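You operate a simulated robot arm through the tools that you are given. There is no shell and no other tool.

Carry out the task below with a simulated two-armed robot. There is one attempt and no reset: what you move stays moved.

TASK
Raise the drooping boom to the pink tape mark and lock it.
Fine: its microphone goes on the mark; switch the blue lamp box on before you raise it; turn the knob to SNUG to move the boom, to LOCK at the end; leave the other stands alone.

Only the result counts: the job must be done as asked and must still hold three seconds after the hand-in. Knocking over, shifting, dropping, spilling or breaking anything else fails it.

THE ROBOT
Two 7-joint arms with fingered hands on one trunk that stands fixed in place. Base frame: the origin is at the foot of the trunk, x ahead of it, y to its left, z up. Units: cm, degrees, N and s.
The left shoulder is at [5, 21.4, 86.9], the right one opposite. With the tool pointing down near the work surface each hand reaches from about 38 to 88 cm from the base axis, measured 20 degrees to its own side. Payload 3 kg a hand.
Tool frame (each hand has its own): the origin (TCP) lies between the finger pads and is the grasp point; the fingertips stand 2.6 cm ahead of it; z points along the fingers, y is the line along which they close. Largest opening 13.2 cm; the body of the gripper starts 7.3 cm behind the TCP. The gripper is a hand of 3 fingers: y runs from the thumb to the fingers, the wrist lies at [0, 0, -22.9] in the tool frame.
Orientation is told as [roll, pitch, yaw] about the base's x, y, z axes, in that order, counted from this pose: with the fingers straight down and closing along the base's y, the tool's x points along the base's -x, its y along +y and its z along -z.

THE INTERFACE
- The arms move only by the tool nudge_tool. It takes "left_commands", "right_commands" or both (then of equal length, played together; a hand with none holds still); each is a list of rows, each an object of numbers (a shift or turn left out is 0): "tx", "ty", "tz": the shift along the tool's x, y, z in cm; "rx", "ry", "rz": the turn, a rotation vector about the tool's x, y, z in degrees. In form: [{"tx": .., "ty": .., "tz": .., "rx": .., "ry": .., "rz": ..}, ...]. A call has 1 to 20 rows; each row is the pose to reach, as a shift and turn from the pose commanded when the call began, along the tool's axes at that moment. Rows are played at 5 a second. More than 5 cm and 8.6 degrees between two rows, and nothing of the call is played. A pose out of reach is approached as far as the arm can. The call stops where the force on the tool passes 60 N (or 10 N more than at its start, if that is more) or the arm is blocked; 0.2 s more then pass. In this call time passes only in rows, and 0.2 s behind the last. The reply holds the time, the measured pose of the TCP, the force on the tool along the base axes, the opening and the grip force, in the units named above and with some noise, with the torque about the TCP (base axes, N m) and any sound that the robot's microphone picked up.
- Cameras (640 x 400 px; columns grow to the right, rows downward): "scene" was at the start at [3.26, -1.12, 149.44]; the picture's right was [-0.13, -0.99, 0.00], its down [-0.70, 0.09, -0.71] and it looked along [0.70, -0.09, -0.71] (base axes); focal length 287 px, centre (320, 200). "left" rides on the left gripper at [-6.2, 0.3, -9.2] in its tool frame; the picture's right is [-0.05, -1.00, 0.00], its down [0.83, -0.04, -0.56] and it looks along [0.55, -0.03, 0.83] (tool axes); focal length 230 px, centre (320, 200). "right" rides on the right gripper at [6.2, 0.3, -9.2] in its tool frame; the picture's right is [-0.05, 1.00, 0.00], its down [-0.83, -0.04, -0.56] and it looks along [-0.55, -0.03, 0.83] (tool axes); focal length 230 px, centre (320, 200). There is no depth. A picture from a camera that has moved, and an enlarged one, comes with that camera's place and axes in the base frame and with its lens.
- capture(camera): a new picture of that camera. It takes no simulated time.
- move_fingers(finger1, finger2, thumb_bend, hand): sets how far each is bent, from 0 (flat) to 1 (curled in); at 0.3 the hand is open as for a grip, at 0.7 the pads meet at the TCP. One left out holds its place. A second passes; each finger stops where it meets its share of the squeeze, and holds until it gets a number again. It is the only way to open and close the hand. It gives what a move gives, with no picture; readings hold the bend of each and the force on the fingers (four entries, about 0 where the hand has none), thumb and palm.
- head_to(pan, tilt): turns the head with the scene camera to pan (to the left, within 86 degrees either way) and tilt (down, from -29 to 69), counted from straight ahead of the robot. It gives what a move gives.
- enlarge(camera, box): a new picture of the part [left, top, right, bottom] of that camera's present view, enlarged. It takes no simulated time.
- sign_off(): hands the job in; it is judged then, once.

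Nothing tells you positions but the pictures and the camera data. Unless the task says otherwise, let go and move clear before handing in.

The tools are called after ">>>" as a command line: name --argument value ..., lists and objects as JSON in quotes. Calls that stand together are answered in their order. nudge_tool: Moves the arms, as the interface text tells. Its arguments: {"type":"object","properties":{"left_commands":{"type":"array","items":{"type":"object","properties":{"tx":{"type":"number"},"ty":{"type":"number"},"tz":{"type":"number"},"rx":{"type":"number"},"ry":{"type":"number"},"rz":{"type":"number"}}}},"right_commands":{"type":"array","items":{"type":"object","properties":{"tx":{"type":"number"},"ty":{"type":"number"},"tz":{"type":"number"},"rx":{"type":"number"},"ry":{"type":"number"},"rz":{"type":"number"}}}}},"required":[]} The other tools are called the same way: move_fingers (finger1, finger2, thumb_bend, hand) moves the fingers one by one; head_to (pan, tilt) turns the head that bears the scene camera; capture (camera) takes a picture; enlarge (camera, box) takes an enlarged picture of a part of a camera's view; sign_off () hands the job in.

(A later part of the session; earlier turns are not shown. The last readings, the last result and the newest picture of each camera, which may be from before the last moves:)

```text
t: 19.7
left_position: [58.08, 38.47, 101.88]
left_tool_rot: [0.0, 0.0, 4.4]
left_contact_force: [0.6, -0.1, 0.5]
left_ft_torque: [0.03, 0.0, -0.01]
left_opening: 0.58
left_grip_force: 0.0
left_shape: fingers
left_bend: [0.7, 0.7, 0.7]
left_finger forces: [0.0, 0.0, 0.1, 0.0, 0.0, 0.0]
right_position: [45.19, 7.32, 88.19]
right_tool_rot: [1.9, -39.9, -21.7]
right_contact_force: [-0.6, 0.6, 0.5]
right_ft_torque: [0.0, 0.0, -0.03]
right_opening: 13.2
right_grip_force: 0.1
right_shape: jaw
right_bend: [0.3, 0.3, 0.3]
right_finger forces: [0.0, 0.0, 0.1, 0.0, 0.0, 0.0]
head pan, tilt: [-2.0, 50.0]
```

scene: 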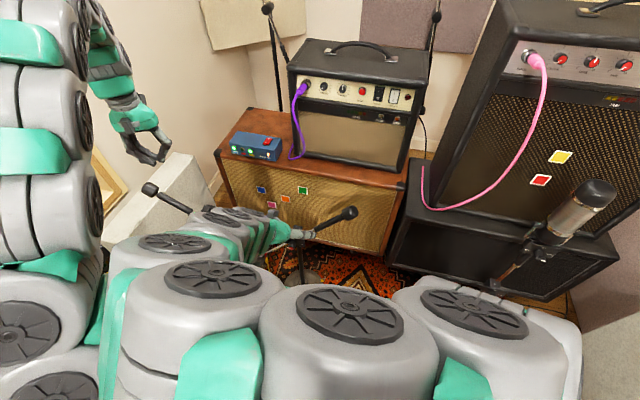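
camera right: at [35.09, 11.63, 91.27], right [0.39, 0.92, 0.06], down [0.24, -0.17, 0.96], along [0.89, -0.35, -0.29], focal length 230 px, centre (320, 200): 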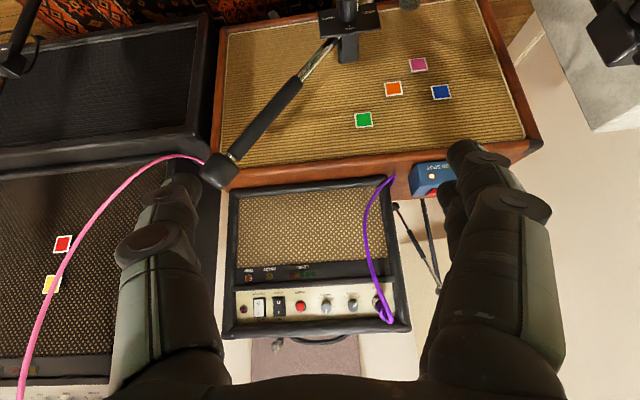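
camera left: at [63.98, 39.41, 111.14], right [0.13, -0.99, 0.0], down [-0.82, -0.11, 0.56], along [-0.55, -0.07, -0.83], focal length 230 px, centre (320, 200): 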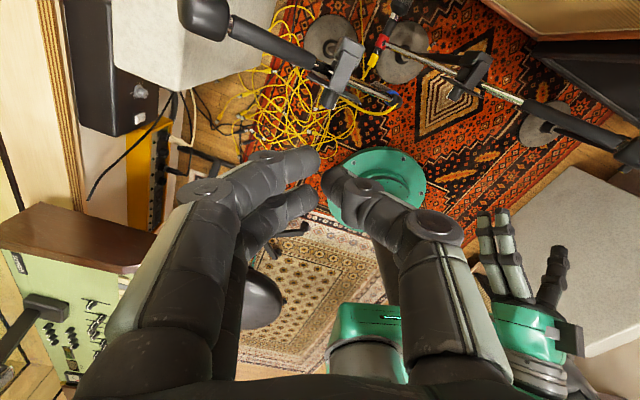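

>>> nudge_tool --right_commands '[{"tx": 0}, {"tx": 0}, {"tx": 0}, {"tx": 0}, {"tx": 0}, {"tx": 0}]'

```text
t: 21.1
left_position: [58.15, 38.65, 101.89]
left_tool_rot: [0.1, 0.0, 4.4]
left_contact_force: [0.6, 0.0, -0.3]
left_ft_torque: [0.0, -0.03, 0.03]
left_opening: 0.6
left_grip_force: 0.0
left_shape: fingers
left_bend: [0.7, 0.7, 0.7]
left_finger forces: [0.0, 0.0, 0.0, 0.0, 0.0, 0.0]
right_position: [45.62, 7.1, 88.49]
right_tool_rot: [1.8, -40.5, -21.7]
right_contact_force: [-0.2, 0.3, 0.0]
right_ft_torque: [-0.02, 0.04, 0.0]
right_opening: 13.17
right_grip_force: 0.0
right_shape: jaw
right_bend: [0.3, 0.3, 0.3]
right_finger forces: [0.0, 0.0, 0.0, 0.0, 0.0, 0.1]
head pan, tilt: [-2.0, 50.0]
```

>>> nudge_tool --right_commands '[{"tx": 2.26, "ty": 0.46, "tz": 2.77}, {"tx": 4.51, "ty": 0.92, "tz": 5.53}, {"tx": 6.77, "ty": 1.38, "tz": 8.3}, {"tx": 9.02, "ty": 1.84, "tz": 11.07}, {"tx": 11.28, "ty": 2.29, "tz": 13.83}]'

>>> capture --camera "right"

>>> capture --camera "scene"

>>> capture --camera "left"

```text
t: 22.5
left_position: [58.02, 38.7, 101.74]
left_tool_rot: [-0.2, 0.1, 4.6]
left_contact_force: [0.2, 0.5, -0.4]
left_ft_torque: [-0.01, 0.0, 0.01]
left_opening: 0.58
left_grip_force: 0.0
left_shape: fingers
left_bend: [0.7, 0.7, 0.7]
left_finger forces: [0.0, 0.0, 0.0, 0.0, 0.1, 0.0]
right_position: [53.24, 13.74, 87.91]
right_tool_rot: [24.9, -48.4, -37.7]
right_contact_force: [-0.1, -0.4, -0.4]
right_ft_torque: [-0.01, 0.03, -0.01]
right_opening: 13.19
right_grip_force: 0.0
right_shape: jaw
right_bend: [0.3, 0.3, 0.3]
right_finger forces: [0.1, 0.0, 0.1, 0.0, 0.0, 0.0]
head pan, tilt: [-2.0, 50.0]
stopped in row 5 (right hand): the arm was blocked; the commanded pose is now the measured one
```

```text
taken
camera right: at [42.83, 17.38, 89.06], right [0.33, 0.89, 0.32], down [-0.02, -0.33, 0.94], along [0.94, -0.32, -0.1], focal length 230 px, centre (320, 200)
```

right: 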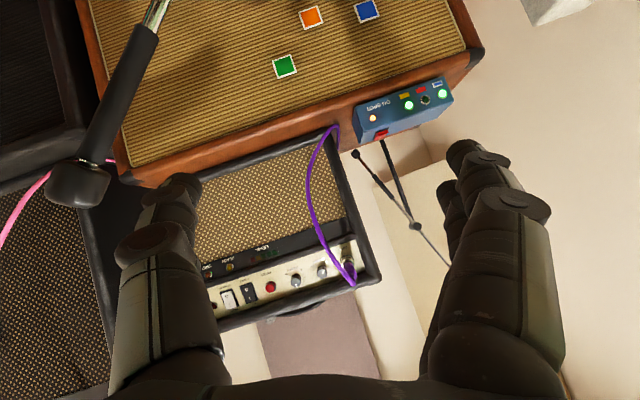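

```text
taken
```

scene: 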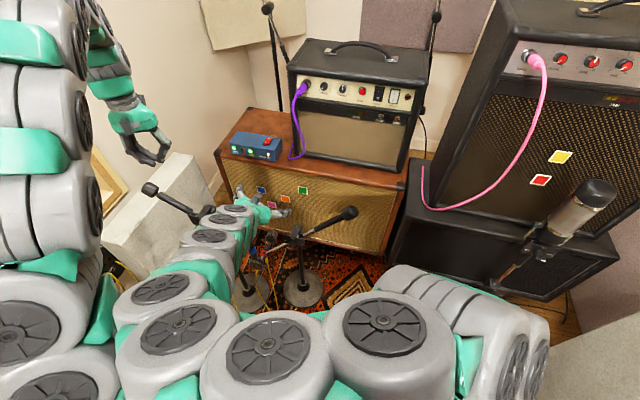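

```text
taken
camera left: at [63.92, 39.58, 111.04], right [0.13, -0.99, 0.0], down [-0.82, -0.11, 0.56], along [-0.55, -0.07, -0.83], focal length 230 px, centre (320, 200)
```

left: 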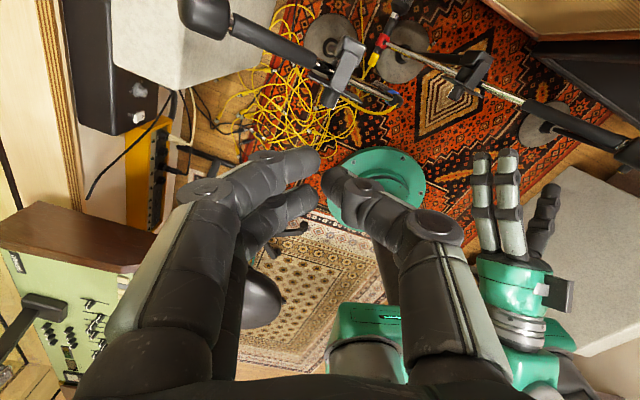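

The right arm jammed in that cross-body posture (no contact with objects). I'll back off to a steeper hand tilt (only 20° off vertical), which suits the arm better and still clears both booms.

>>> nudge_tool --right_commands '[{"tx": -0.9, "ty": -1.39, "tz": -0.11, "rx": 2.1, "ry": 5.2, "rz": -1.8}, {"tx": -1.8, "ty": -2.78, "tz": -0.22, "rx": 4.2, "ry": 10.4, "rz": -3.6}, {"tx": -2.7, "ty": -4.18, "tz": -0.33, "rx": 6.25, "ry": 15.6, "rz": -5.4}, {"tx": -3.59, "ty": -5.57, "tz": -0.44, "rx": 8.3, "ry": 20.8, "rz": -7.2}, {"tx": -4.49, "ty": -6.96, "tz": -0.55, "rx": 10.4, "ry": 26, "rz": -9}, {"tx": -5.39, "ty": -8.35, "tz": -0.66, "rx": 12.5, "ry": 31.2, "rz": -10.8}, {"tx": -5.39, "ty": -8.35, "tz": -0.66, "rx": 12.5, "ry": 31.2, "rz": -10.8}, {"tx": -5.39, "ty": -8.35, "tz": -0.66, "rx": 12.5, "ry": 31.2, "rz": -10.8}]'

>>> capture --camera "scene"

>>> capture --camera "right"

>>> capture --camera "left"

```text
t: 24.3
left_position: [58.04, 38.65, 101.85]
left_tool_rot: [0.0, -0.1, 4.4]
left_contact_force: [-0.2, -0.3, 0.8]
left_ft_torque: [-0.02, -0.02, -0.01]
left_opening: 0.59
left_grip_force: 0.0
left_shape: fingers
left_bend: [0.7, 0.7, 0.7]
left_finger forces: [0.0, 0.0, 0.1, 0.0, 0.1, 0.0]
right_position: [52.96, 4.26, 89.84]
right_tool_rot: [-0.1, -19.8, -16.8]
right_contact_force: [0.2, -0.1, 0.0]
right_ft_torque: [-0.01, -0.01, -0.03]
right_opening: 13.22
right_grip_force: 0.1
right_shape: jaw
right_bend: [0.3, 0.3, 0.3]
right_finger forces: [0.1, 0.0, 0.0, 0.0, 0.0, 0.0]
head pan, tilt: [-2.0, 50.0]
```

```text
taken
```

scene: 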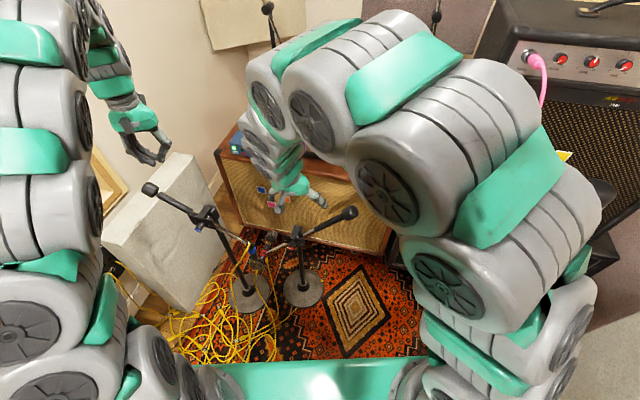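

```text
taken
camera right: at [44.56, 7.18, 96.57], right [0.34, 0.94, 0.02], down [0.56, -0.21, 0.8], along [0.76, -0.26, -0.6], focal length 230 px, centre (320, 200)
```

right: 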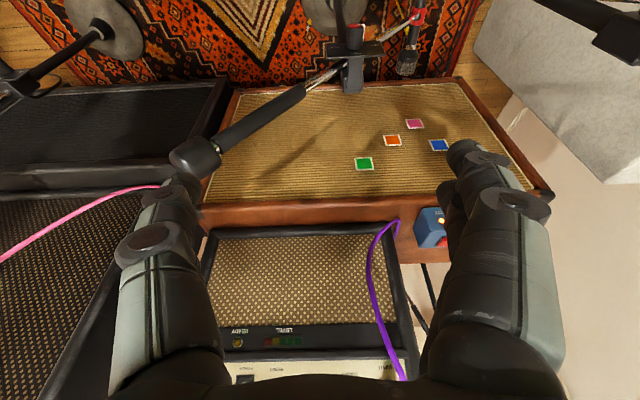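

```text
taken
camera left: at [63.97, 39.48, 111.13], right [0.13, -0.99, 0.0], down [-0.82, -0.11, 0.56], along [-0.55, -0.07, -0.83], focal length 230 px, centre (320, 200)
```

left: 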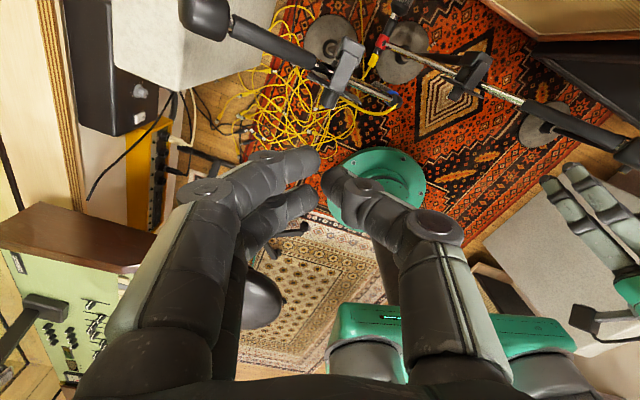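

The right hand is now comfortable in front of the stands. I'll zoom in on the knob from its camera to refine the knob's position.

>>> enlarge --camera "right" --box '[290, 0, 450, 100]'

>>> enlarge --camera "scene" --box '[250, 220, 330, 270]'

```text
4.00 times, centred on (370, 50) of right
camera zoom: at [44.56, 7.18, 96.57], right [0.34, 0.94, 0.02], down [0.56, -0.21, 0.8], along [0.76, -0.26, -0.6], focal length 920 px, centre (120, 800)
```

zoom: 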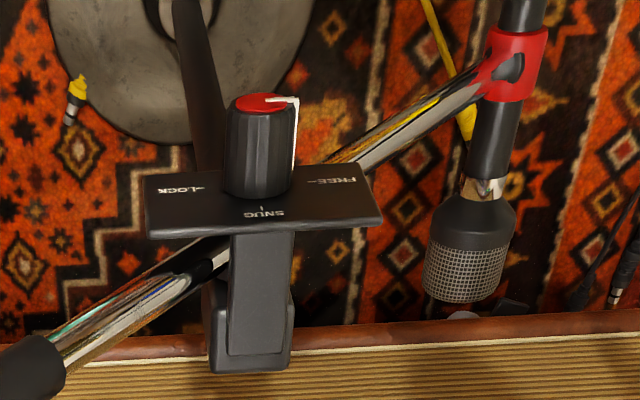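

```text
8.00 times, centred on (290, 245) of scene
camera zoom: at [2.89, -0.33, 148.74], right [-0.03, -1.0, 0.0], down [-0.77, 0.03, -0.64], along [0.64, -0.02, -0.77], focal length 2294 px, centre (560, -160)
```

zoom: 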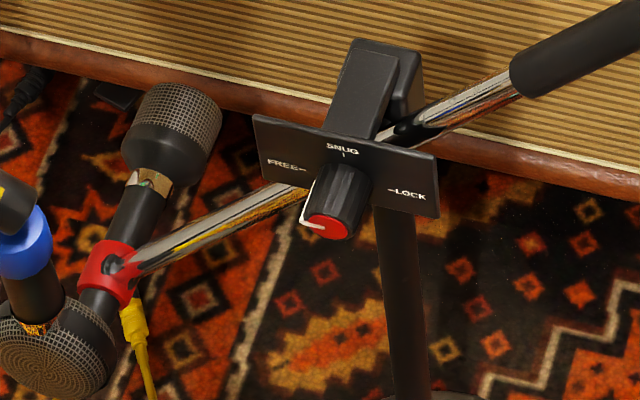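

Refined: knob axis at height ≈56, tip about (57.5, 8.5), axis pointing along (0.957, −0.29); pointer is at FREE. I'll part-close the right hand, lean it slightly left and bring it above and in front of the knob.

>>> move_fingers --hand "right" --finger1 0.5 --finger2 0.5 --thumb_bend 0.5

>>> nudge_tool --right_commands '[{"tx": 1.28, "ty": 1.07, "tz": 3.32, "rx": 2.3, "rz": -0.8}, {"tx": 2.57, "ty": 2.14, "tz": 6.64, "rx": 4.5, "rz": -1.6}, {"tx": 3.85, "ty": 3.21, "tz": 9.96, "rx": 6.8, "rz": -2.5}, {"tx": 5.14, "ty": 4.28, "tz": 13.3, "rx": 9, "rz": -3.3}, {"tx": 6.42, "ty": 5.35, "tz": 16.6, "rx": 11.3, "rz": -4.1}]'

>>> capture --camera "right"

>>> enlarge --camera "scene" --box '[200, 150, 360, 250]'

>>> capture --camera "left"

```text
t: 25.3
left_position: [58.04, 38.74, 101.9]
left_tool_rot: [0.1, 0.0, 4.4]
left_contact_force: [-0.4, 0.9, 0.3]
left_ft_torque: [-0.01, 0.01, -0.01]
left_opening: 0.58
left_grip_force: 0.1
left_shape: fingers
left_bend: [0.7, 0.7, 0.7]
left_finger forces: [0.0, 0.0, 0.0, 0.1, 0.0, 0.0]
right_position: [52.97, 4.27, 89.87]
right_tool_rot: [-0.1, -19.8, -16.8]
right_contact_force: [-0.4, 1.4, 0.2]
right_ft_torque: [-0.01, -0.03, 0.03]
right_opening: 6.84
right_grip_force: 0.1
right_shape: fingers
right_bend: [0.5, 0.5, 0.5]
right_finger forces: [0.0, 0.0, 0.1, 0.0, 0.0, 0.0]
head pan, tilt: [-2.0, 50.0]
```

```text
t: 26.5
left_position: [58.03, 38.69, 101.88]
left_tool_rot: [0.0, 0.0, 4.4]
left_contact_force: [0.2, -0.1, 0.3]
left_ft_torque: [0.0, -0.03, -0.01]
left_opening: 0.59
left_grip_force: 0.1
left_shape: fingers
left_bend: [0.7, 0.7, 0.7]
left_finger forces: [0.1, 0.0, 0.1, 0.0, 0.0, 0.1]
right_position: [54.07, 9.61, 72.06]
right_tool_rot: [-12.6, -19.4, -12.6]
right_contact_force: [-0.2, -0.6, -0.6]
right_ft_torque: [-0.03, 0.03, 0.02]
right_opening: 6.85
right_grip_force: 0.0
right_shape: fingers
right_bend: [0.5, 0.5, 0.5]
right_finger forces: [0.0, 0.0, 0.0, 0.0, 0.1, 0.1]
head pan, tilt: [-2.0, 50.0]
```

```text
taken
camera right: at [46.07, 13.84, 78.47], right [0.33, 0.92, -0.19], down [0.6, -0.05, 0.8], along [0.73, -0.38, -0.58], focal length 230 px, centre (320, 200)
```

right: 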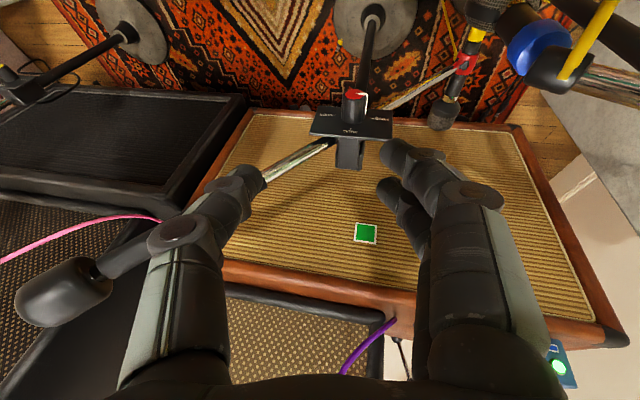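

```text
4.00 times, centred on (280, 200) of scene
camera zoom: at [2.89, -0.32, 148.74], right [-0.03, -1.0, 0.0], down [-0.77, 0.03, -0.64], along [0.64, -0.02, -0.77], focal length 1147 px, centre (480, 200)
```

zoom: 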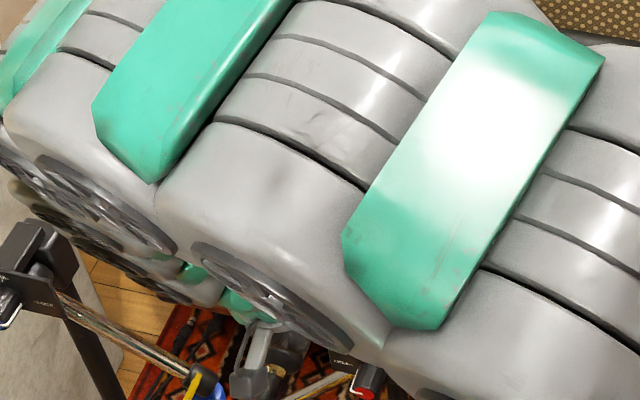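

```text
taken
camera left: at [63.97, 39.49, 111.13], right [0.13, -0.99, 0.0], down [-0.82, -0.11, 0.56], along [-0.55, -0.07, -0.83], focal length 230 px, centre (320, 200)
```

left: 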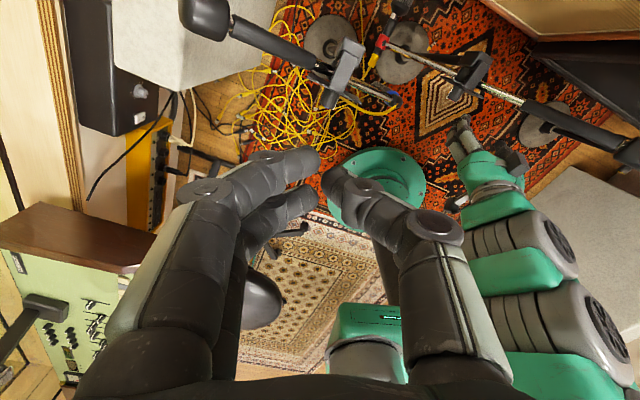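

>>> enlarge --camera "right" --box '[280, 60, 440, 160]'

```text
4.00 times, centred on (360, 110) of right
camera zoom: at [46.07, 13.84, 78.47], right [0.33, 0.92, -0.19], down [0.6, -0.05, 0.8], along [0.73, -0.38, -0.58], focal length 920 px, centre (160, 560)
```

zoom: 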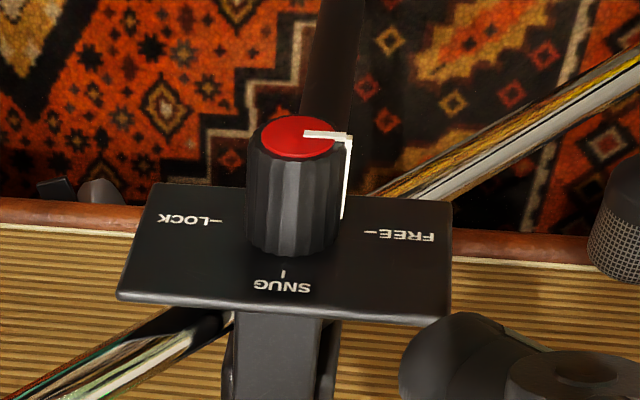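

The knob lies nicely between thumb and fingers in the view. The two fingers sit side by side along the knob axis, so only the one nearer the plate will grip with the thumb; I'll test which index that is.

>>> move_fingers --hand "right" --finger2 0.3

>>> capture --camera "right"

```text
t: 27.5
left_position: [58.02, 38.56, 101.93]
left_tool_rot: [0.0, 0.0, 4.5]
left_contact_force: [-0.5, -0.5, 0.3]
left_ft_torque: [-0.01, 0.0, -0.01]
left_opening: 0.57
left_grip_force: 0.1
left_shape: fingers
left_bend: [0.7, 0.7, 0.7]
left_finger forces: [0.0, 0.0, 0.1, 0.0, 0.0, 0.0]
right_position: [54.02, 9.53, 72.08]
right_tool_rot: [-12.8, -19.3, -12.5]
right_contact_force: [1.1, 0.2, 0.1]
right_ft_torque: [0.01, 0.03, -0.04]
right_opening: 6.86
right_grip_force: 0.0
right_shape: fingers
right_bend: [0.5, 0.3, 0.5]
right_finger forces: [0.0, 0.0, 0.1, 0.1, 0.1, 0.0]
head pan, tilt: [-2.0, 50.0]
```

```text
taken
camera right: at [46.04, 13.77, 78.47], right [0.33, 0.92, -0.19], down [0.6, -0.05, 0.79], along [0.72, -0.38, -0.58], focal length 230 px, centre (320, 200)
```

right: 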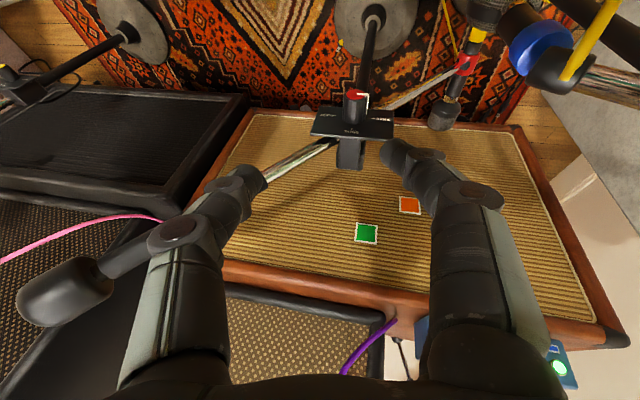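

Finger 2 is the one nearer the plate. I'll grip with finger 2 and thumb, keep finger 1 a bit more open, and go down in front of the knob to its height.

>>> move_fingers --hand "right" --finger1 0.42 --finger2 0.5 --thumb_bend 0.5

>>> nudge_tool --right_commands '[{"tx": 0.98, "ty": 0.73, "tz": 2.87}, {"tx": 1.96, "ty": 1.46, "tz": 5.74}, {"tx": 2.93, "ty": 2.2, "tz": 8.6}, {"tx": 3.91, "ty": 2.93, "tz": 11.47}, {"tx": 4.89, "ty": 3.66, "tz": 14.34}]'

>>> capture --camera "right"

>>> enlarge --camera "left" --box '[340, 0, 580, 150]'

>>> capture --camera "scene"

```text
t: 28.5
left_position: [58.08, 38.63, 101.95]
left_tool_rot: [0.0, 0.1, 4.3]
left_contact_force: [1.0, 0.4, -0.4]
left_ft_torque: [0.0, -0.02, 0.01]
left_opening: 0.57
left_grip_force: 0.0
left_shape: fingers
left_bend: [0.7, 0.7, 0.7]
left_finger forces: [0.0, 0.0, 0.0, 0.0, 0.0, 0.0]
right_position: [54.0, 9.45, 72.03]
right_tool_rot: [-12.8, -19.3, -12.5]
right_contact_force: [-0.6, -0.1, 0.0]
right_ft_torque: [0.0, -0.03, -0.02]
right_opening: 8.09
right_grip_force: 0.1
right_shape: fingers
right_bend: [0.42, 0.5, 0.5]
right_finger forces: [0.1, 0.0, 0.1, 0.0, 0.1, 0.1]
head pan, tilt: [-2.0, 50.0]
```

```text
t: 29.7
left_position: [57.88, 38.62, 101.92]
left_tool_rot: [0.0, 0.0, 4.6]
left_contact_force: [0.5, -0.2, -0.5]
left_ft_torque: [0.03, 0.02, -0.02]
left_opening: 0.58
left_grip_force: 0.0
left_shape: fingers
left_bend: [0.7, 0.7, 0.7]
left_finger forces: [0.1, 0.1, 0.1, 0.1, 0.1, 0.0]
right_position: [54.31, 9.67, 56.45]
right_tool_rot: [-12.9, -19.3, -12.6]
right_contact_force: [-0.3, -0.3, 0.5]
right_ft_torque: [0.03, 0.03, -0.02]
right_opening: 8.1
right_grip_force: 0.0
right_shape: fingers
right_bend: [0.42, 0.5, 0.5]
right_finger forces: [0.1, 0.1, 0.0, 0.0, 0.0, 0.1]
head pan, tilt: [-2.0, 50.0]
```

```text
taken
camera right: at [46.37, 13.99, 62.85], right [0.33, 0.92, -0.19], down [0.61, -0.05, 0.79], along [0.72, -0.38, -0.58], focal length 230 px, centre (320, 200)
```

right: 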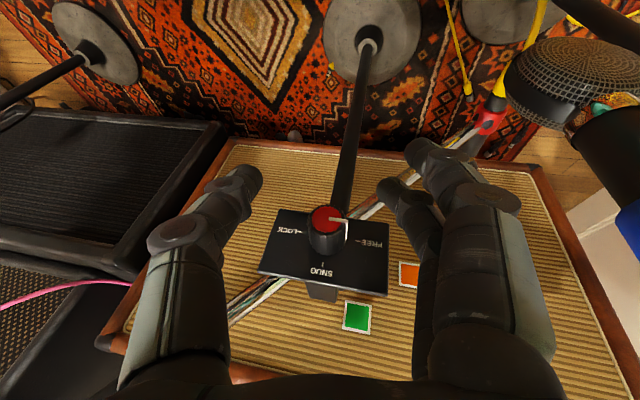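

```text
2.67 times, centred on (460, 75) of left
camera zoom: at [63.96, 39.5, 111.13], right [0.13, -0.99, 0.0], down [-0.82, -0.11, 0.56], along [-0.55, -0.07, -0.83], focal length 614 px, centre (-53, 533)
```

zoom: 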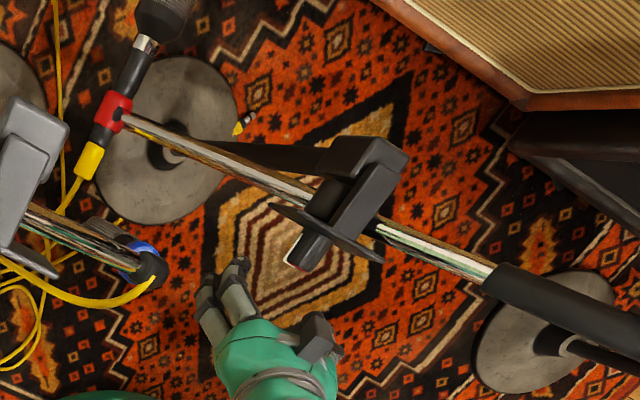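

```text
taken
```

scene: 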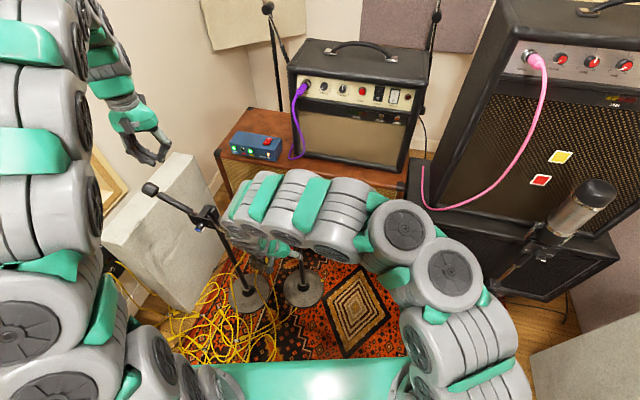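

The hand is in front of the knob at the right height, and the knob is centred between thumb and finger 2. I'll slide forward about 3.4 cm along the knob's axis.

>>> nudge_tool --right_commands '[{"tx": -0.3, "ty": 0.2, "tz": 0.5}, {"tx": -1.0, "ty": 0.25, "tz": 0.8}, {"tx": -1.7, "ty": 0.25, "tz": 1.05}, {"tx": -2.4, "ty": 0.25, "tz": 1.3}, {"tx": -3.07, "ty": 0.25, "tz": 1.52}]'

>>> capture --camera "right"

>>> enlarge --camera "left" --box '[400, 40, 520, 115]'

```text
t: 30.9
left_position: [57.99, 38.58, 101.99]
left_tool_rot: [0.0, 0.0, 4.5]
left_contact_force: [-0.1, -0.2, 0.3]
left_ft_torque: [0.0, -0.02, 0.02]
left_opening: 0.58
left_grip_force: 0.0
left_shape: fingers
left_bend: [0.7, 0.7, 0.7]
left_finger forces: [0.1, 0.0, 0.0, 0.0, 0.0, 0.0]
right_position: [57.75, 8.95, 56.05]
right_tool_rot: [-12.8, -19.3, -12.4]
right_contact_force: [-0.8, 0.4, -0.3]
right_ft_torque: [-0.03, 0.03, -0.02]
right_opening: 8.12
right_grip_force: 0.1
right_shape: fingers
right_bend: [0.42, 0.5, 0.5]
right_finger forces: [0.1, 0.0, 0.0, 0.0, 0.0, 0.1]
head pan, tilt: [-2.0, 50.0]
```

```text
taken
camera right: at [49.72, 13.21, 62.5], right [0.33, 0.92, -0.19], down [0.61, -0.05, 0.79], along [0.72, -0.38, -0.58], focal length 230 px, centre (320, 200)
```

right: 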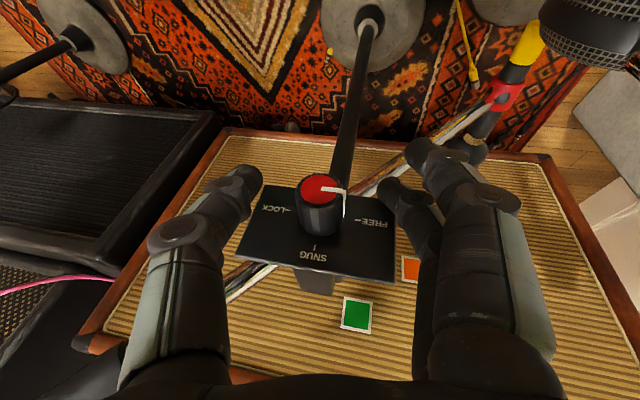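

```text
5.33 times, centred on (460, 78) of left
camera zoom: at [63.96, 39.49, 111.13], right [0.13, -0.99, 0.0], down [-0.82, -0.11, 0.56], along [-0.55, -0.07, -0.83], focal length 1227 px, centre (-427, 853)
```

zoom: 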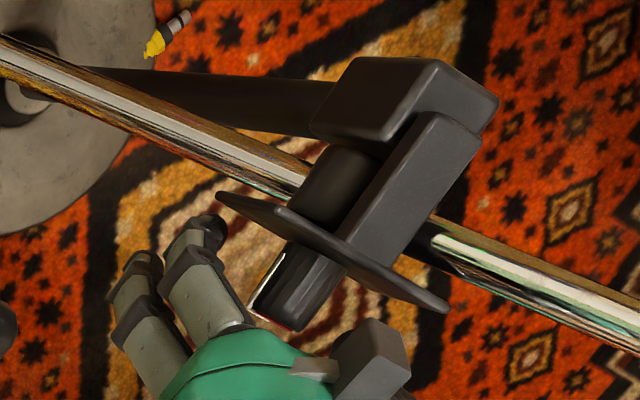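

The knob's face is now between thumb and finger 2, about 0.7 cm past the grasp point. I'll close those two on it.

>>> move_fingers --hand "right" --finger2 0.7 --thumb_bend 0.7

>>> capture --camera "right"

>>> enlarge --camera "left" --box '[400, 40, 520, 115]'

```text
t: 31.9
left_position: [58.02, 38.65, 101.87]
left_tool_rot: [-0.1, 0.0, 4.3]
left_contact_force: [-0.4, 0.2, -0.3]
left_ft_torque: [0.01, 0.02, 0.01]
left_opening: 0.59
left_grip_force: 0.1
left_shape: fingers
left_bend: [0.7, 0.7, 0.7]
left_finger forces: [0.0, 0.0, 0.0, 0.1, 0.0, 0.0]
right_position: [57.78, 8.95, 56.08]
right_tool_rot: [-13.0, -19.3, -12.6]
right_contact_force: [-0.6, -3.7, -4.6]
right_ft_torque: [-0.02, 0.04, 0.03]
right_opening: 5.74
right_grip_force: 5.9
right_shape: fingers
right_bend: [0.42, 0.64, 0.67]
right_finger forces: [0.1, 4.2, 0.0, 0.0, 7.7, 0.0]
head pan, tilt: [-2.0, 50.0]
```

```text
taken
camera right: at [49.74, 13.2, 62.51], right [0.33, 0.92, -0.19], down [0.61, -0.05, 0.79], along [0.72, -0.38, -0.58], focal length 230 px, centre (320, 200)
```

right: 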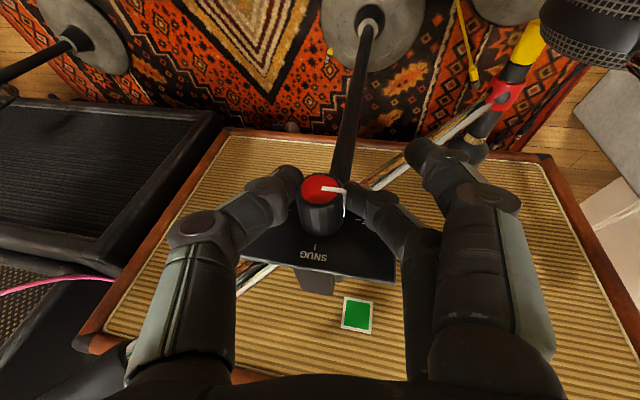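

```text
5.33 times, centred on (460, 78) of left
camera zoom: at [63.98, 39.48, 111.13], right [0.13, -0.99, 0.0], down [-0.82, -0.11, 0.56], along [-0.55, -0.07, -0.83], focal length 1227 px, centre (-427, 853)
```

zoom: 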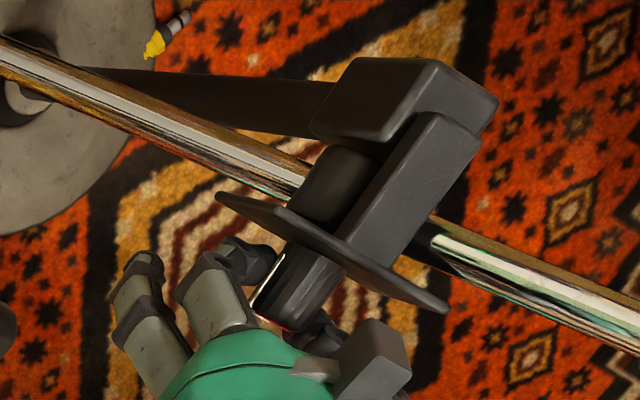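

Both fingers hold the knob (about 4–8 N). I'll turn it clockwise about its own axis by 20° first to see that it follows.

>>> nudge_tool --right_commands '[{"ty": -0.07, "rx": -4.7, "rz": 1.7}, {"ty": -0.13, "tz": 0.01, "rx": -9.4, "rz": 3.4}, {"tx": 0.01, "ty": -0.19, "tz": 0.02, "rx": -14.1, "rz": 5.1}, {"tx": 0.015, "ty": -0.26, "tz": 0.04, "rx": -18.8, "rz": 6.8}]'

>>> enlarge --camera "right" --box '[240, 130, 400, 230]'

>>> enlarge --camera "left" --box '[400, 40, 520, 115]'

```text
t: 32.9
left_position: [58.11, 38.61, 101.95]
left_tool_rot: [0.0, 0.1, 4.4]
left_contact_force: [-0.5, 0.7, 0.5]
left_ft_torque: [-0.02, -0.02, 0.02]
left_opening: 0.56
left_grip_force: 0.1
left_shape: fingers
left_bend: [0.7, 0.7, 0.7]
left_finger forces: [0.0, 0.0, 0.1, 0.0, 0.1, 0.0]
right_position: [57.6, 8.64, 56.12]
right_tool_rot: [8.4, -19.6, -19.6]
right_contact_force: [-0.5, -2.6, -4.0]
right_ft_torque: [-0.04, 0.06, 0.02]
right_opening: 5.74
right_grip_force: 5.6
right_shape: fingers
right_bend: [0.42, 0.64, 0.67]
right_finger forces: [0.0, 4.7, 0.0, 0.1, 7.0, 0.0]
head pan, tilt: [-2.0, 50.0]
```

```text
4.00 times, centred on (320, 180) of right
camera zoom: at [48.98, 10.73, 62.7], right [0.33, 0.93, 0.16], down [0.52, -0.32, 0.79], along [0.78, -0.18, -0.59], focal length 920 px, centre (320, 280)
```

zoom: 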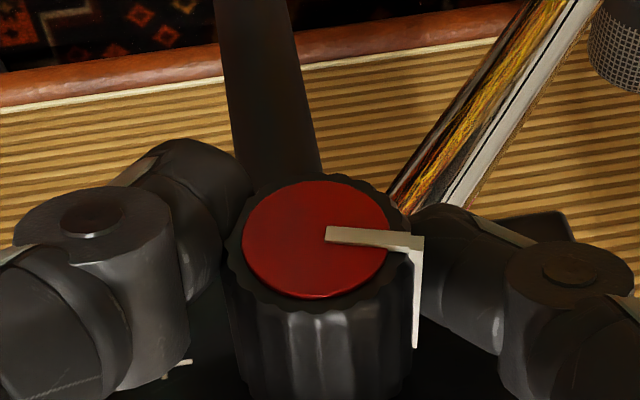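

```text
5.33 times, centred on (460, 78) of left
camera zoom: at [63.96, 39.49, 111.13], right [0.13, -0.99, 0.0], down [-0.82, -0.11, 0.56], along [-0.55, -0.07, -0.83], focal length 1227 px, centre (-427, 853)
```

zoom: 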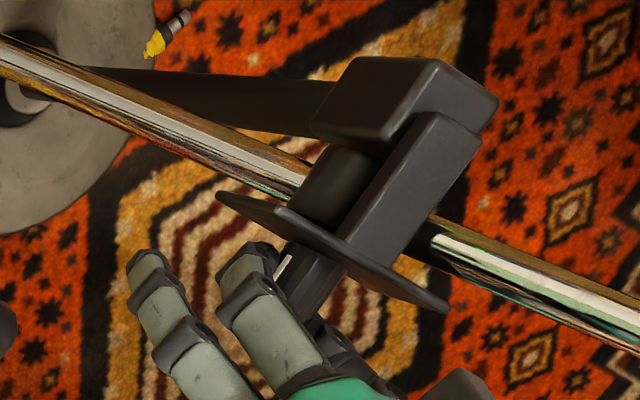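

The pointer turns along with the hand. I'll continue the stroke another 28°.

>>> nudge_tool --right_commands '[{"ty": -0.07, "rx": -5.26, "rz": 1.92}, {"tx": 0.01, "ty": -0.15, "tz": 0.01, "rx": -10.5, "rz": 3.83}, {"tx": 0.015, "ty": -0.22, "tz": 0.03, "rx": -15.8, "rz": 5.75}, {"tx": 0.02, "ty": -0.29, "tz": 0.05, "rx": -21.1, "rz": 7.66}, {"tx": 0.03, "ty": -0.35, "tz": 0.08, "rx": -26.3, "rz": 9.58}]'

>>> enlarge --camera "right" --box '[240, 130, 400, 230]'

>>> enlarge --camera "left" --box '[400, 40, 520, 115]'

>>> capture --camera "scene"

```text
t: 34.1
left_position: [58.13, 38.66, 101.88]
left_tool_rot: [0.0, 0.0, 4.4]
left_contact_force: [-0.2, -0.2, -0.2]
left_ft_torque: [-0.03, -0.02, 0.02]
left_opening: 0.57
left_grip_force: 0.0
left_shape: fingers
left_bend: [0.7, 0.7, 0.7]
left_finger forces: [0.0, 0.1, 0.0, 0.1, 0.0, 0.0]
right_position: [57.49, 8.33, 55.99]
right_tool_rot: [37.6, -15.9, -28.8]
right_contact_force: [-1.5, 0.5, -7.5]
right_ft_torque: [-0.04, 0.06, 0.07]
right_opening: 5.81
right_grip_force: 5.6
right_shape: fingers
right_bend: [0.42, 0.65, 0.67]
right_finger forces: [0.0, 4.2, 0.1, 0.0, 8.2, 0.1]
head pan, tilt: [-2.0, 50.0]
```

```text
4.00 times, centred on (320, 180) of right
camera zoom: at [48.03, 7.51, 61.55], right [0.28, 0.75, 0.6], down [0.42, -0.66, 0.62], along [0.86, 0.08, -0.5], focal length 920 px, centre (320, 280)
```

zoom: 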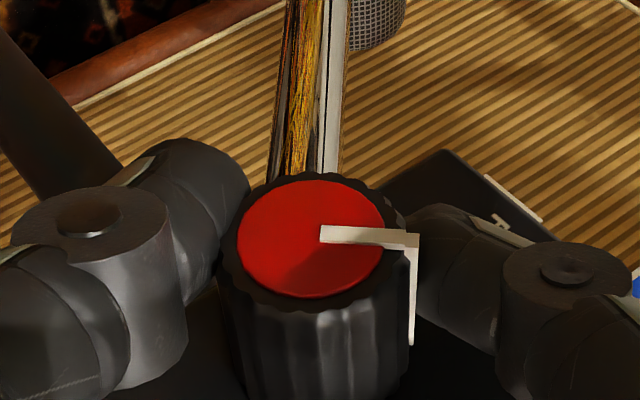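

```text
5.33 times, centred on (460, 78) of left
camera zoom: at [63.97, 39.5, 111.13], right [0.13, -0.99, 0.0], down [-0.82, -0.11, 0.56], along [-0.55, -0.07, -0.83], focal length 1227 px, centre (-427, 853)
```

zoom: 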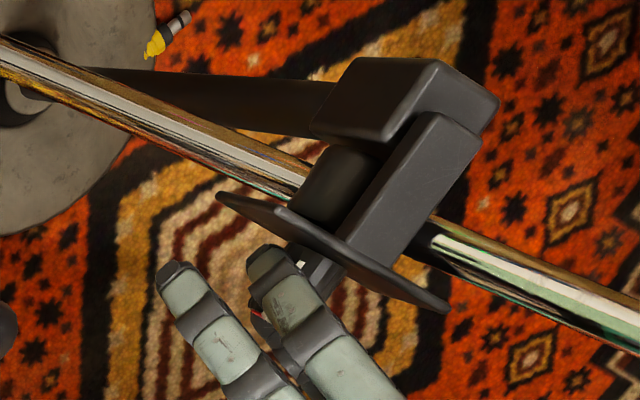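

```text
taken
```

scene: 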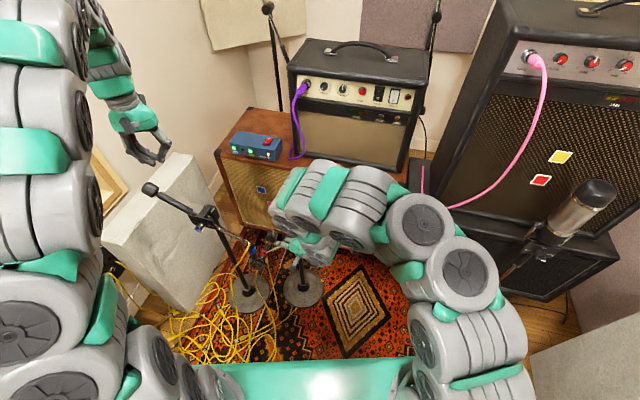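

The knob has turned about 48° with the hand. I'll open, swing the hand back about the knob axis, and regrip for the second part of the turn.

>>> move_fingers --hand "right" --finger2 0.52 --thumb_bend 0.52

>>> nudge_tool --right_commands '[{"ty": 0.08, "rx": 5.6, "rz": -2.04}, {"tx": 0.01, "ty": 0.15, "tz": 0.02, "rx": 11.2, "rz": -4.08}, {"tx": 0.01, "ty": 0.23, "tz": 0.04, "rx": 16.8, "rz": -6.1}, {"tx": 0.02, "ty": 0.3, "tz": 0.06, "rx": 22.4, "rz": -8.15}, {"tx": 0.03, "ty": 0.37, "tz": 0.09, "rx": 27.9, "rz": -10.2}, {"tx": 0.05, "ty": 0.44, "tz": 0.13, "rx": 33.5, "rz": -12.2}, {"tx": 0.07, "ty": 0.5, "tz": 0.18, "rx": 39.1, "rz": -14.3}, {"tx": 0.08, "ty": 0.55, "tz": 0.23, "rx": 44.7, "rz": -16.3}]'

>>> enlarge --camera "right" --box '[240, 130, 400, 230]'

```text
t: 35.1
left_position: [58.07, 38.74, 101.9]
left_tool_rot: [0.0, 0.0, 4.5]
left_contact_force: [0.3, 0.4, -0.8]
left_ft_torque: [-0.02, 0.02, -0.02]
left_opening: 0.59
left_grip_force: 0.0
left_shape: fingers
left_bend: [0.7, 0.7, 0.7]
left_finger forces: [0.0, 0.0, 0.0, 0.1, 0.0, 0.1]
right_position: [57.56, 8.3, 56.02]
right_tool_rot: [37.5, -15.9, -28.8]
right_contact_force: [0.1, -0.4, 0.0]
right_ft_torque: [-0.01, -0.03, -0.04]
right_opening: 7.75
right_grip_force: 0.1
right_shape: fingers
right_bend: [0.42, 0.52, 0.52]
right_finger forces: [0.0, 0.0, 0.1, 0.0, 0.0, 0.0]
head pan, tilt: [-2.0, 50.0]
```

```text
t: 36.9
left_position: [57.99, 38.68, 101.99]
left_tool_rot: [0.0, 0.0, 4.4]
left_contact_force: [0.0, 0.3, 0.8]
left_ft_torque: [-0.02, -0.03, 0.03]
left_opening: 0.6
left_grip_force: 0.1
left_shape: fingers
left_bend: [0.7, 0.7, 0.7]
left_finger forces: [0.0, 0.0, 0.0, 0.0, 0.1, 0.1]
right_position: [57.72, 9.02, 56.14]
right_tool_rot: [-12.6, -19.3, -12.5]
right_contact_force: [-0.7, 0.9, -0.4]
right_ft_torque: [0.0, -0.03, 0.02]
right_opening: 7.81
right_grip_force: 0.0
right_shape: fingers
right_bend: [0.42, 0.52, 0.52]
right_finger forces: [0.0, 0.1, 0.0, 0.0, 0.0, 0.1]
head pan, tilt: [-2.0, 50.0]
```

```text
4.00 times, centred on (320, 180) of right
camera zoom: at [49.7, 13.13, 62.55], right [0.33, 0.93, -0.19], down [0.6, -0.05, 0.8], along [0.73, -0.38, -0.58], focal length 920 px, centre (320, 280)
```

zoom: 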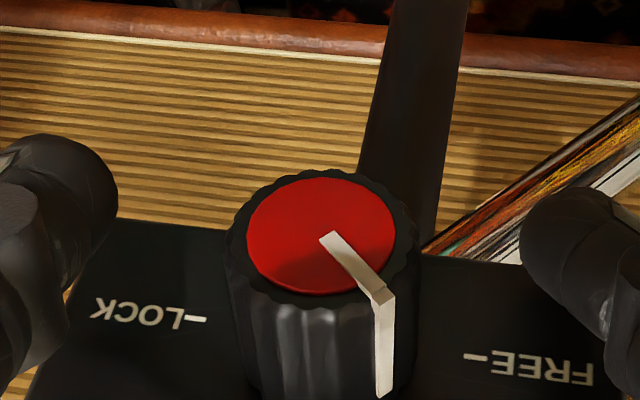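

The pointer sits halfway between FREE and SNUG. I'll regrip and turn the remaining ~43°.

>>> move_fingers --hand "right" --finger2 0.7 --thumb_bend 0.7

>>> nudge_tool --right_commands '[{"ty": -0.07, "rx": -5.05, "rz": 1.84}, {"tx": 0.01, "ty": -0.14, "tz": 0.01, "rx": -10.1, "rz": 3.68}, {"tx": 0.01, "ty": -0.21, "tz": 0.03, "rx": -15.15, "rz": 5.5}, {"tx": 0.02, "ty": -0.28, "tz": 0.05, "rx": -20.2, "rz": 7.35}, {"tx": 0.03, "ty": -0.34, "tz": 0.08, "rx": -25.3, "rz": 9.2}, {"tx": 0.04, "ty": -0.4, "tz": 0.12, "rx": -30.3, "rz": 11.0}, {"tx": 0.05, "ty": -0.46, "tz": 0.16, "rx": -35.4, "rz": 12.9}, {"tx": 0.07, "ty": -0.51, "tz": 0.19, "rx": -40.4, "rz": 14.7}]'

>>> enlarge --camera "right" --box '[240, 130, 400, 230]'

>>> enlarge --camera "left" --box '[400, 40, 520, 115]'

```text
t: 37.9
left_position: [57.99, 38.71, 101.88]
left_tool_rot: [-0.1, 0.0, 4.4]
left_contact_force: [0.4, -0.9, 0.9]
left_ft_torque: [0.01, 0.0, 0.0]
left_opening: 0.57
left_grip_force: 0.0
left_shape: fingers
left_bend: [0.7, 0.7, 0.7]
left_finger forces: [0.1, 0.0, 0.1, 0.1, 0.0, 0.0]
right_position: [57.69, 8.86, 56.0]
right_tool_rot: [-12.4, -19.3, -12.6]
right_contact_force: [-0.8, -3.8, -3.9]
right_ft_torque: [-0.02, 0.07, -0.01]
right_opening: 5.7
right_grip_force: 5.8
right_shape: fingers
right_bend: [0.42, 0.64, 0.67]
right_finger forces: [0.0, 4.3, 0.0, 0.0, 7.2, 0.0]
head pan, tilt: [-2.0, 50.0]
```

```text
t: 39.7
left_position: [58.09, 38.65, 101.99]
left_tool_rot: [0.1, 0.0, 4.5]
left_contact_force: [0.2, 0.0, 0.1]
left_ft_torque: [0.05, 0.01, 0.0]
left_opening: 0.59
left_grip_force: 0.1
left_shape: fingers
left_bend: [0.7, 0.7, 0.7]
left_finger forces: [0.1, 0.0, 0.1, 0.0, 0.0, 0.0]
right_position: [57.53, 8.53, 56.12]
right_tool_rot: [32.9, -16.8, -27.5]
right_contact_force: [-1.9, -0.3, -5.5]
right_ft_torque: [0.0, 0.05, 0.05]
right_opening: 5.85
right_grip_force: 6.1
right_shape: fingers
right_bend: [0.42, 0.65, 0.67]
right_finger forces: [0.0, 4.0, 0.1, 0.0, 8.3, 0.0]
head pan, tilt: [-2.0, 50.0]
```

```text
4.00 times, centred on (320, 180) of right
camera zoom: at [48.21, 8.07, 61.89], right [0.29, 0.79, 0.54], down [0.44, -0.61, 0.66], along [0.85, 0.04, -0.52], focal length 920 px, centre (320, 280)
```

zoom: 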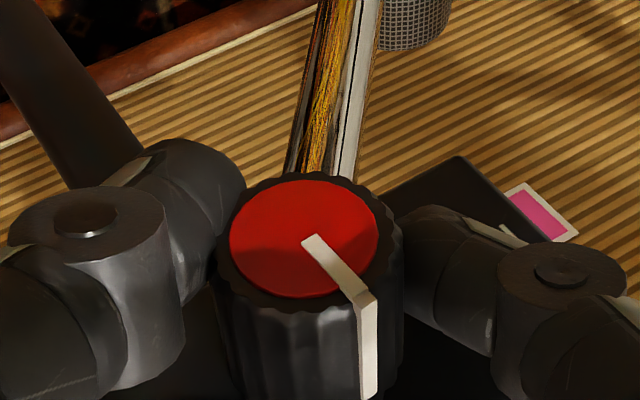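

```text
5.33 times, centred on (460, 78) of left
camera zoom: at [63.96, 39.5, 111.12], right [0.13, -0.99, 0.0], down [-0.82, -0.11, 0.56], along [-0.55, -0.07, -0.83], focal length 1227 px, centre (-427, 853)
```

zoom: 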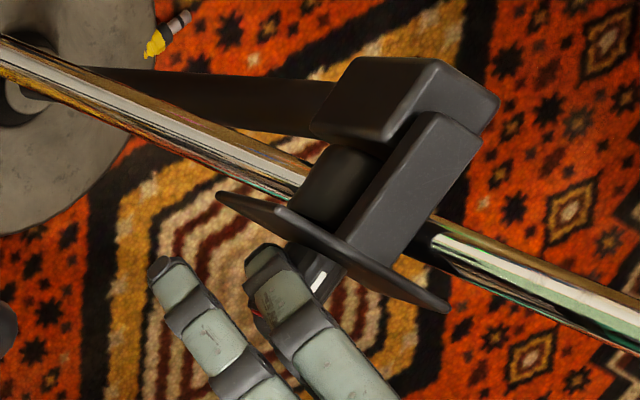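

Now I release and swing the hand back to read the pointer against the SNUG tick.

>>> move_fingers --hand "right" --finger2 0.52 --thumb_bend 0.52

>>> nudge_tool --right_commands '[{"ty": 0.08, "rx": 5.05, "rz": -1.84}, {"tx": 0.01, "ty": 0.15, "tz": 0.02, "rx": 10.1, "rz": -3.68}, {"tx": 0.01, "ty": 0.23, "tz": 0.04, "rx": 15.2, "rz": -5.5}, {"tx": 0.02, "ty": 0.3, "tz": 0.06, "rx": 20.2, "rz": -7.35}, {"tx": 0.03, "ty": 0.37, "tz": 0.09, "rx": 25.3, "rz": -9.2}, {"tx": 0.05, "ty": 0.44, "tz": 0.13, "rx": 30.3, "rz": -11.0}]'

>>> enlarge --camera "right" --box '[220, 130, 412, 250]'

>>> enlarge --camera "left" --box '[400, 40, 520, 115]'

```text
t: 40.7
left_position: [58.13, 38.61, 101.97]
left_tool_rot: [0.0, 0.1, 4.4]
left_contact_force: [0.0, 0.2, -0.1]
left_ft_torque: [-0.03, -0.03, 0.03]
left_opening: 0.61
left_grip_force: 0.0
left_shape: fingers
left_bend: [0.7, 0.7, 0.7]
left_finger forces: [0.1, 0.0, 0.0, 0.0, 0.0, 0.0]
right_position: [57.53, 8.45, 56.04]
right_tool_rot: [32.9, -16.8, -27.4]
right_contact_force: [-0.2, 0.2, 0.7]
right_ft_torque: [0.0, 0.01, -0.03]
right_opening: 7.75
right_grip_force: 0.0
right_shape: fingers
right_bend: [0.42, 0.52, 0.52]
right_finger forces: [0.1, 0.1, 0.0, 0.0, 0.0, 0.0]
head pan, tilt: [-2.0, 50.0]
```

```text
t: 42.1
left_position: [57.96, 38.74, 101.9]
left_tool_rot: [-0.1, 0.0, 4.5]
left_contact_force: [-0.1, 0.3, 0.1]
left_ft_torque: [0.02, 0.04, -0.01]
left_opening: 0.6
left_grip_force: 0.1
left_shape: fingers
left_bend: [0.7, 0.7, 0.7]
left_finger forces: [0.0, 0.0, 0.0, 0.1, 0.1, 0.1]
right_position: [57.73, 8.91, 56.19]
right_tool_rot: [-1.1, -19.8, -16.4]
right_contact_force: [0.3, 0.0, 1.2]
right_ft_torque: [0.01, 0.0, 0.0]
right_opening: 7.73
right_grip_force: 0.0
right_shape: fingers
right_bend: [0.42, 0.52, 0.52]
right_finger forces: [0.0, 0.0, 0.1, 0.0, 0.1, 0.1]
head pan, tilt: [-2.0, 50.0]
```

```text
3.33 times, centred on (316, 190) of right
camera zoom: at [49.34, 11.85, 62.78], right [0.34, 0.94, 0.0], down [0.56, -0.2, 0.8], along [0.76, -0.27, -0.59], focal length 767 px, centre (333, 233)
```

zoom: 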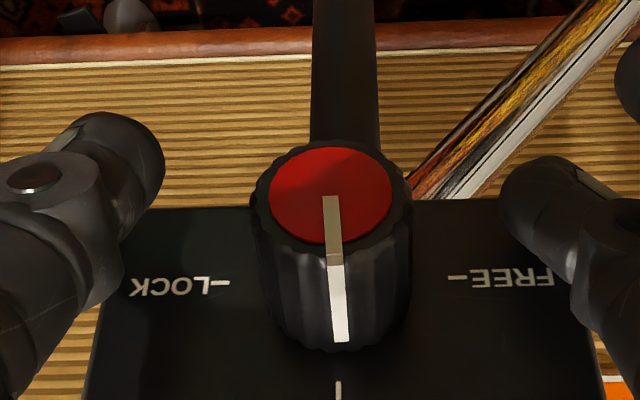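

```text
5.33 times, centred on (460, 78) of left
camera zoom: at [63.96, 39.5, 111.13], right [0.13, -0.99, 0.0], down [-0.82, -0.11, 0.56], along [-0.55, -0.07, -0.83], focal length 1227 px, centre (-427, 853)
```

zoom: 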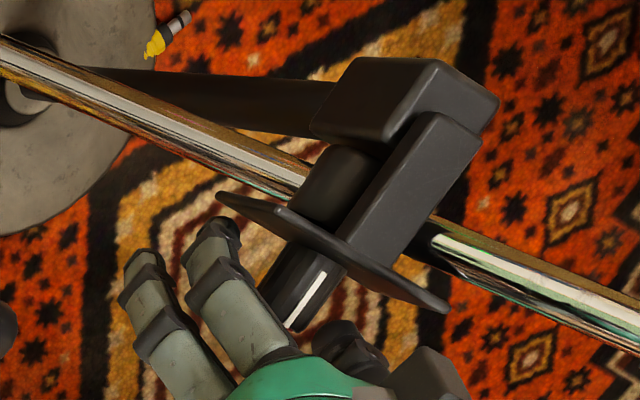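

The pointer is exactly at SNUG. Now I back the right hand off the knob and raise it, to go and take the counterweight sleeve.

>>> nudge_tool --right_commands '[{"tx": 1.98, "tz": -0.72}, {"tx": 3.95, "tz": -1.44}, {"tx": 2.67, "tz": -4.96}, {"tx": 1.4, "tz": -8.5}, {"tx": 0.1, "tz": -12.0}, {"tx": -1.2, "tz": -15.5}, {"tx": -2.5, "tz": -19.1}, {"tx": -3.7, "tz": -22.6}, {"tx": -5.0, "tz": -26.1}, {"tx": -6.3, "tz": -29.6}]'

>>> capture --camera "scene"

>>> capture --camera "right"

```text
t: 44.3
left_position: [58.0, 38.57, 101.91]
left_tool_rot: [0.0, 0.0, 4.5]
left_contact_force: [-0.7, -0.7, 0.2]
left_ft_torque: [0.02, 0.0, -0.03]
left_opening: 0.55
left_grip_force: 0.0
left_shape: fingers
left_bend: [0.7, 0.7, 0.7]
left_finger forces: [0.0, 0.0, 0.0, 0.1, 0.0, 0.0]
right_position: [53.84, 10.45, 86.09]
right_tool_rot: [-1.0, -19.7, -16.4]
right_contact_force: [0.0, 0.2, -0.1]
right_ft_torque: [0.01, 0.02, 0.0]
right_opening: 7.77
right_grip_force: 0.1
right_shape: fingers
right_bend: [0.42, 0.52, 0.52]
right_finger forces: [0.1, 0.1, 0.0, 0.0, 0.1, 0.0]
head pan, tilt: [-2.0, 50.0]
```

```text
taken
```

scene: 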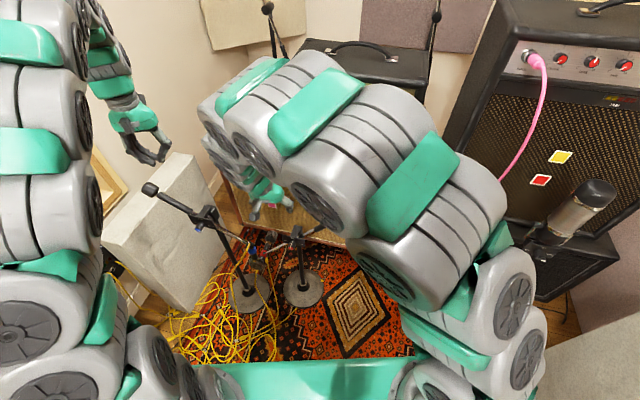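

```text
taken
camera right: at [45.49, 13.6, 92.78], right [0.33, 0.94, 0.0], down [0.56, -0.2, 0.8], along [0.76, -0.27, -0.59], focal length 230 px, centre (320, 200)
```

right: 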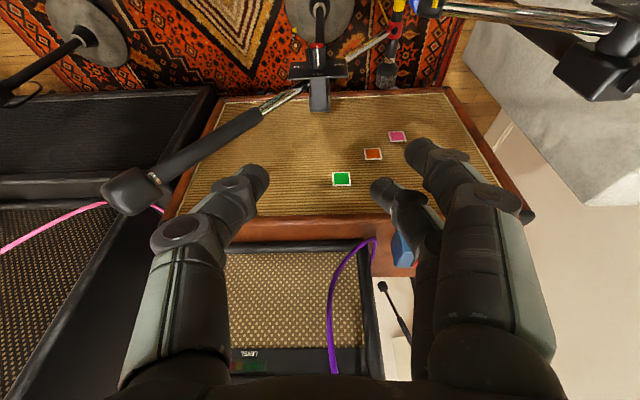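

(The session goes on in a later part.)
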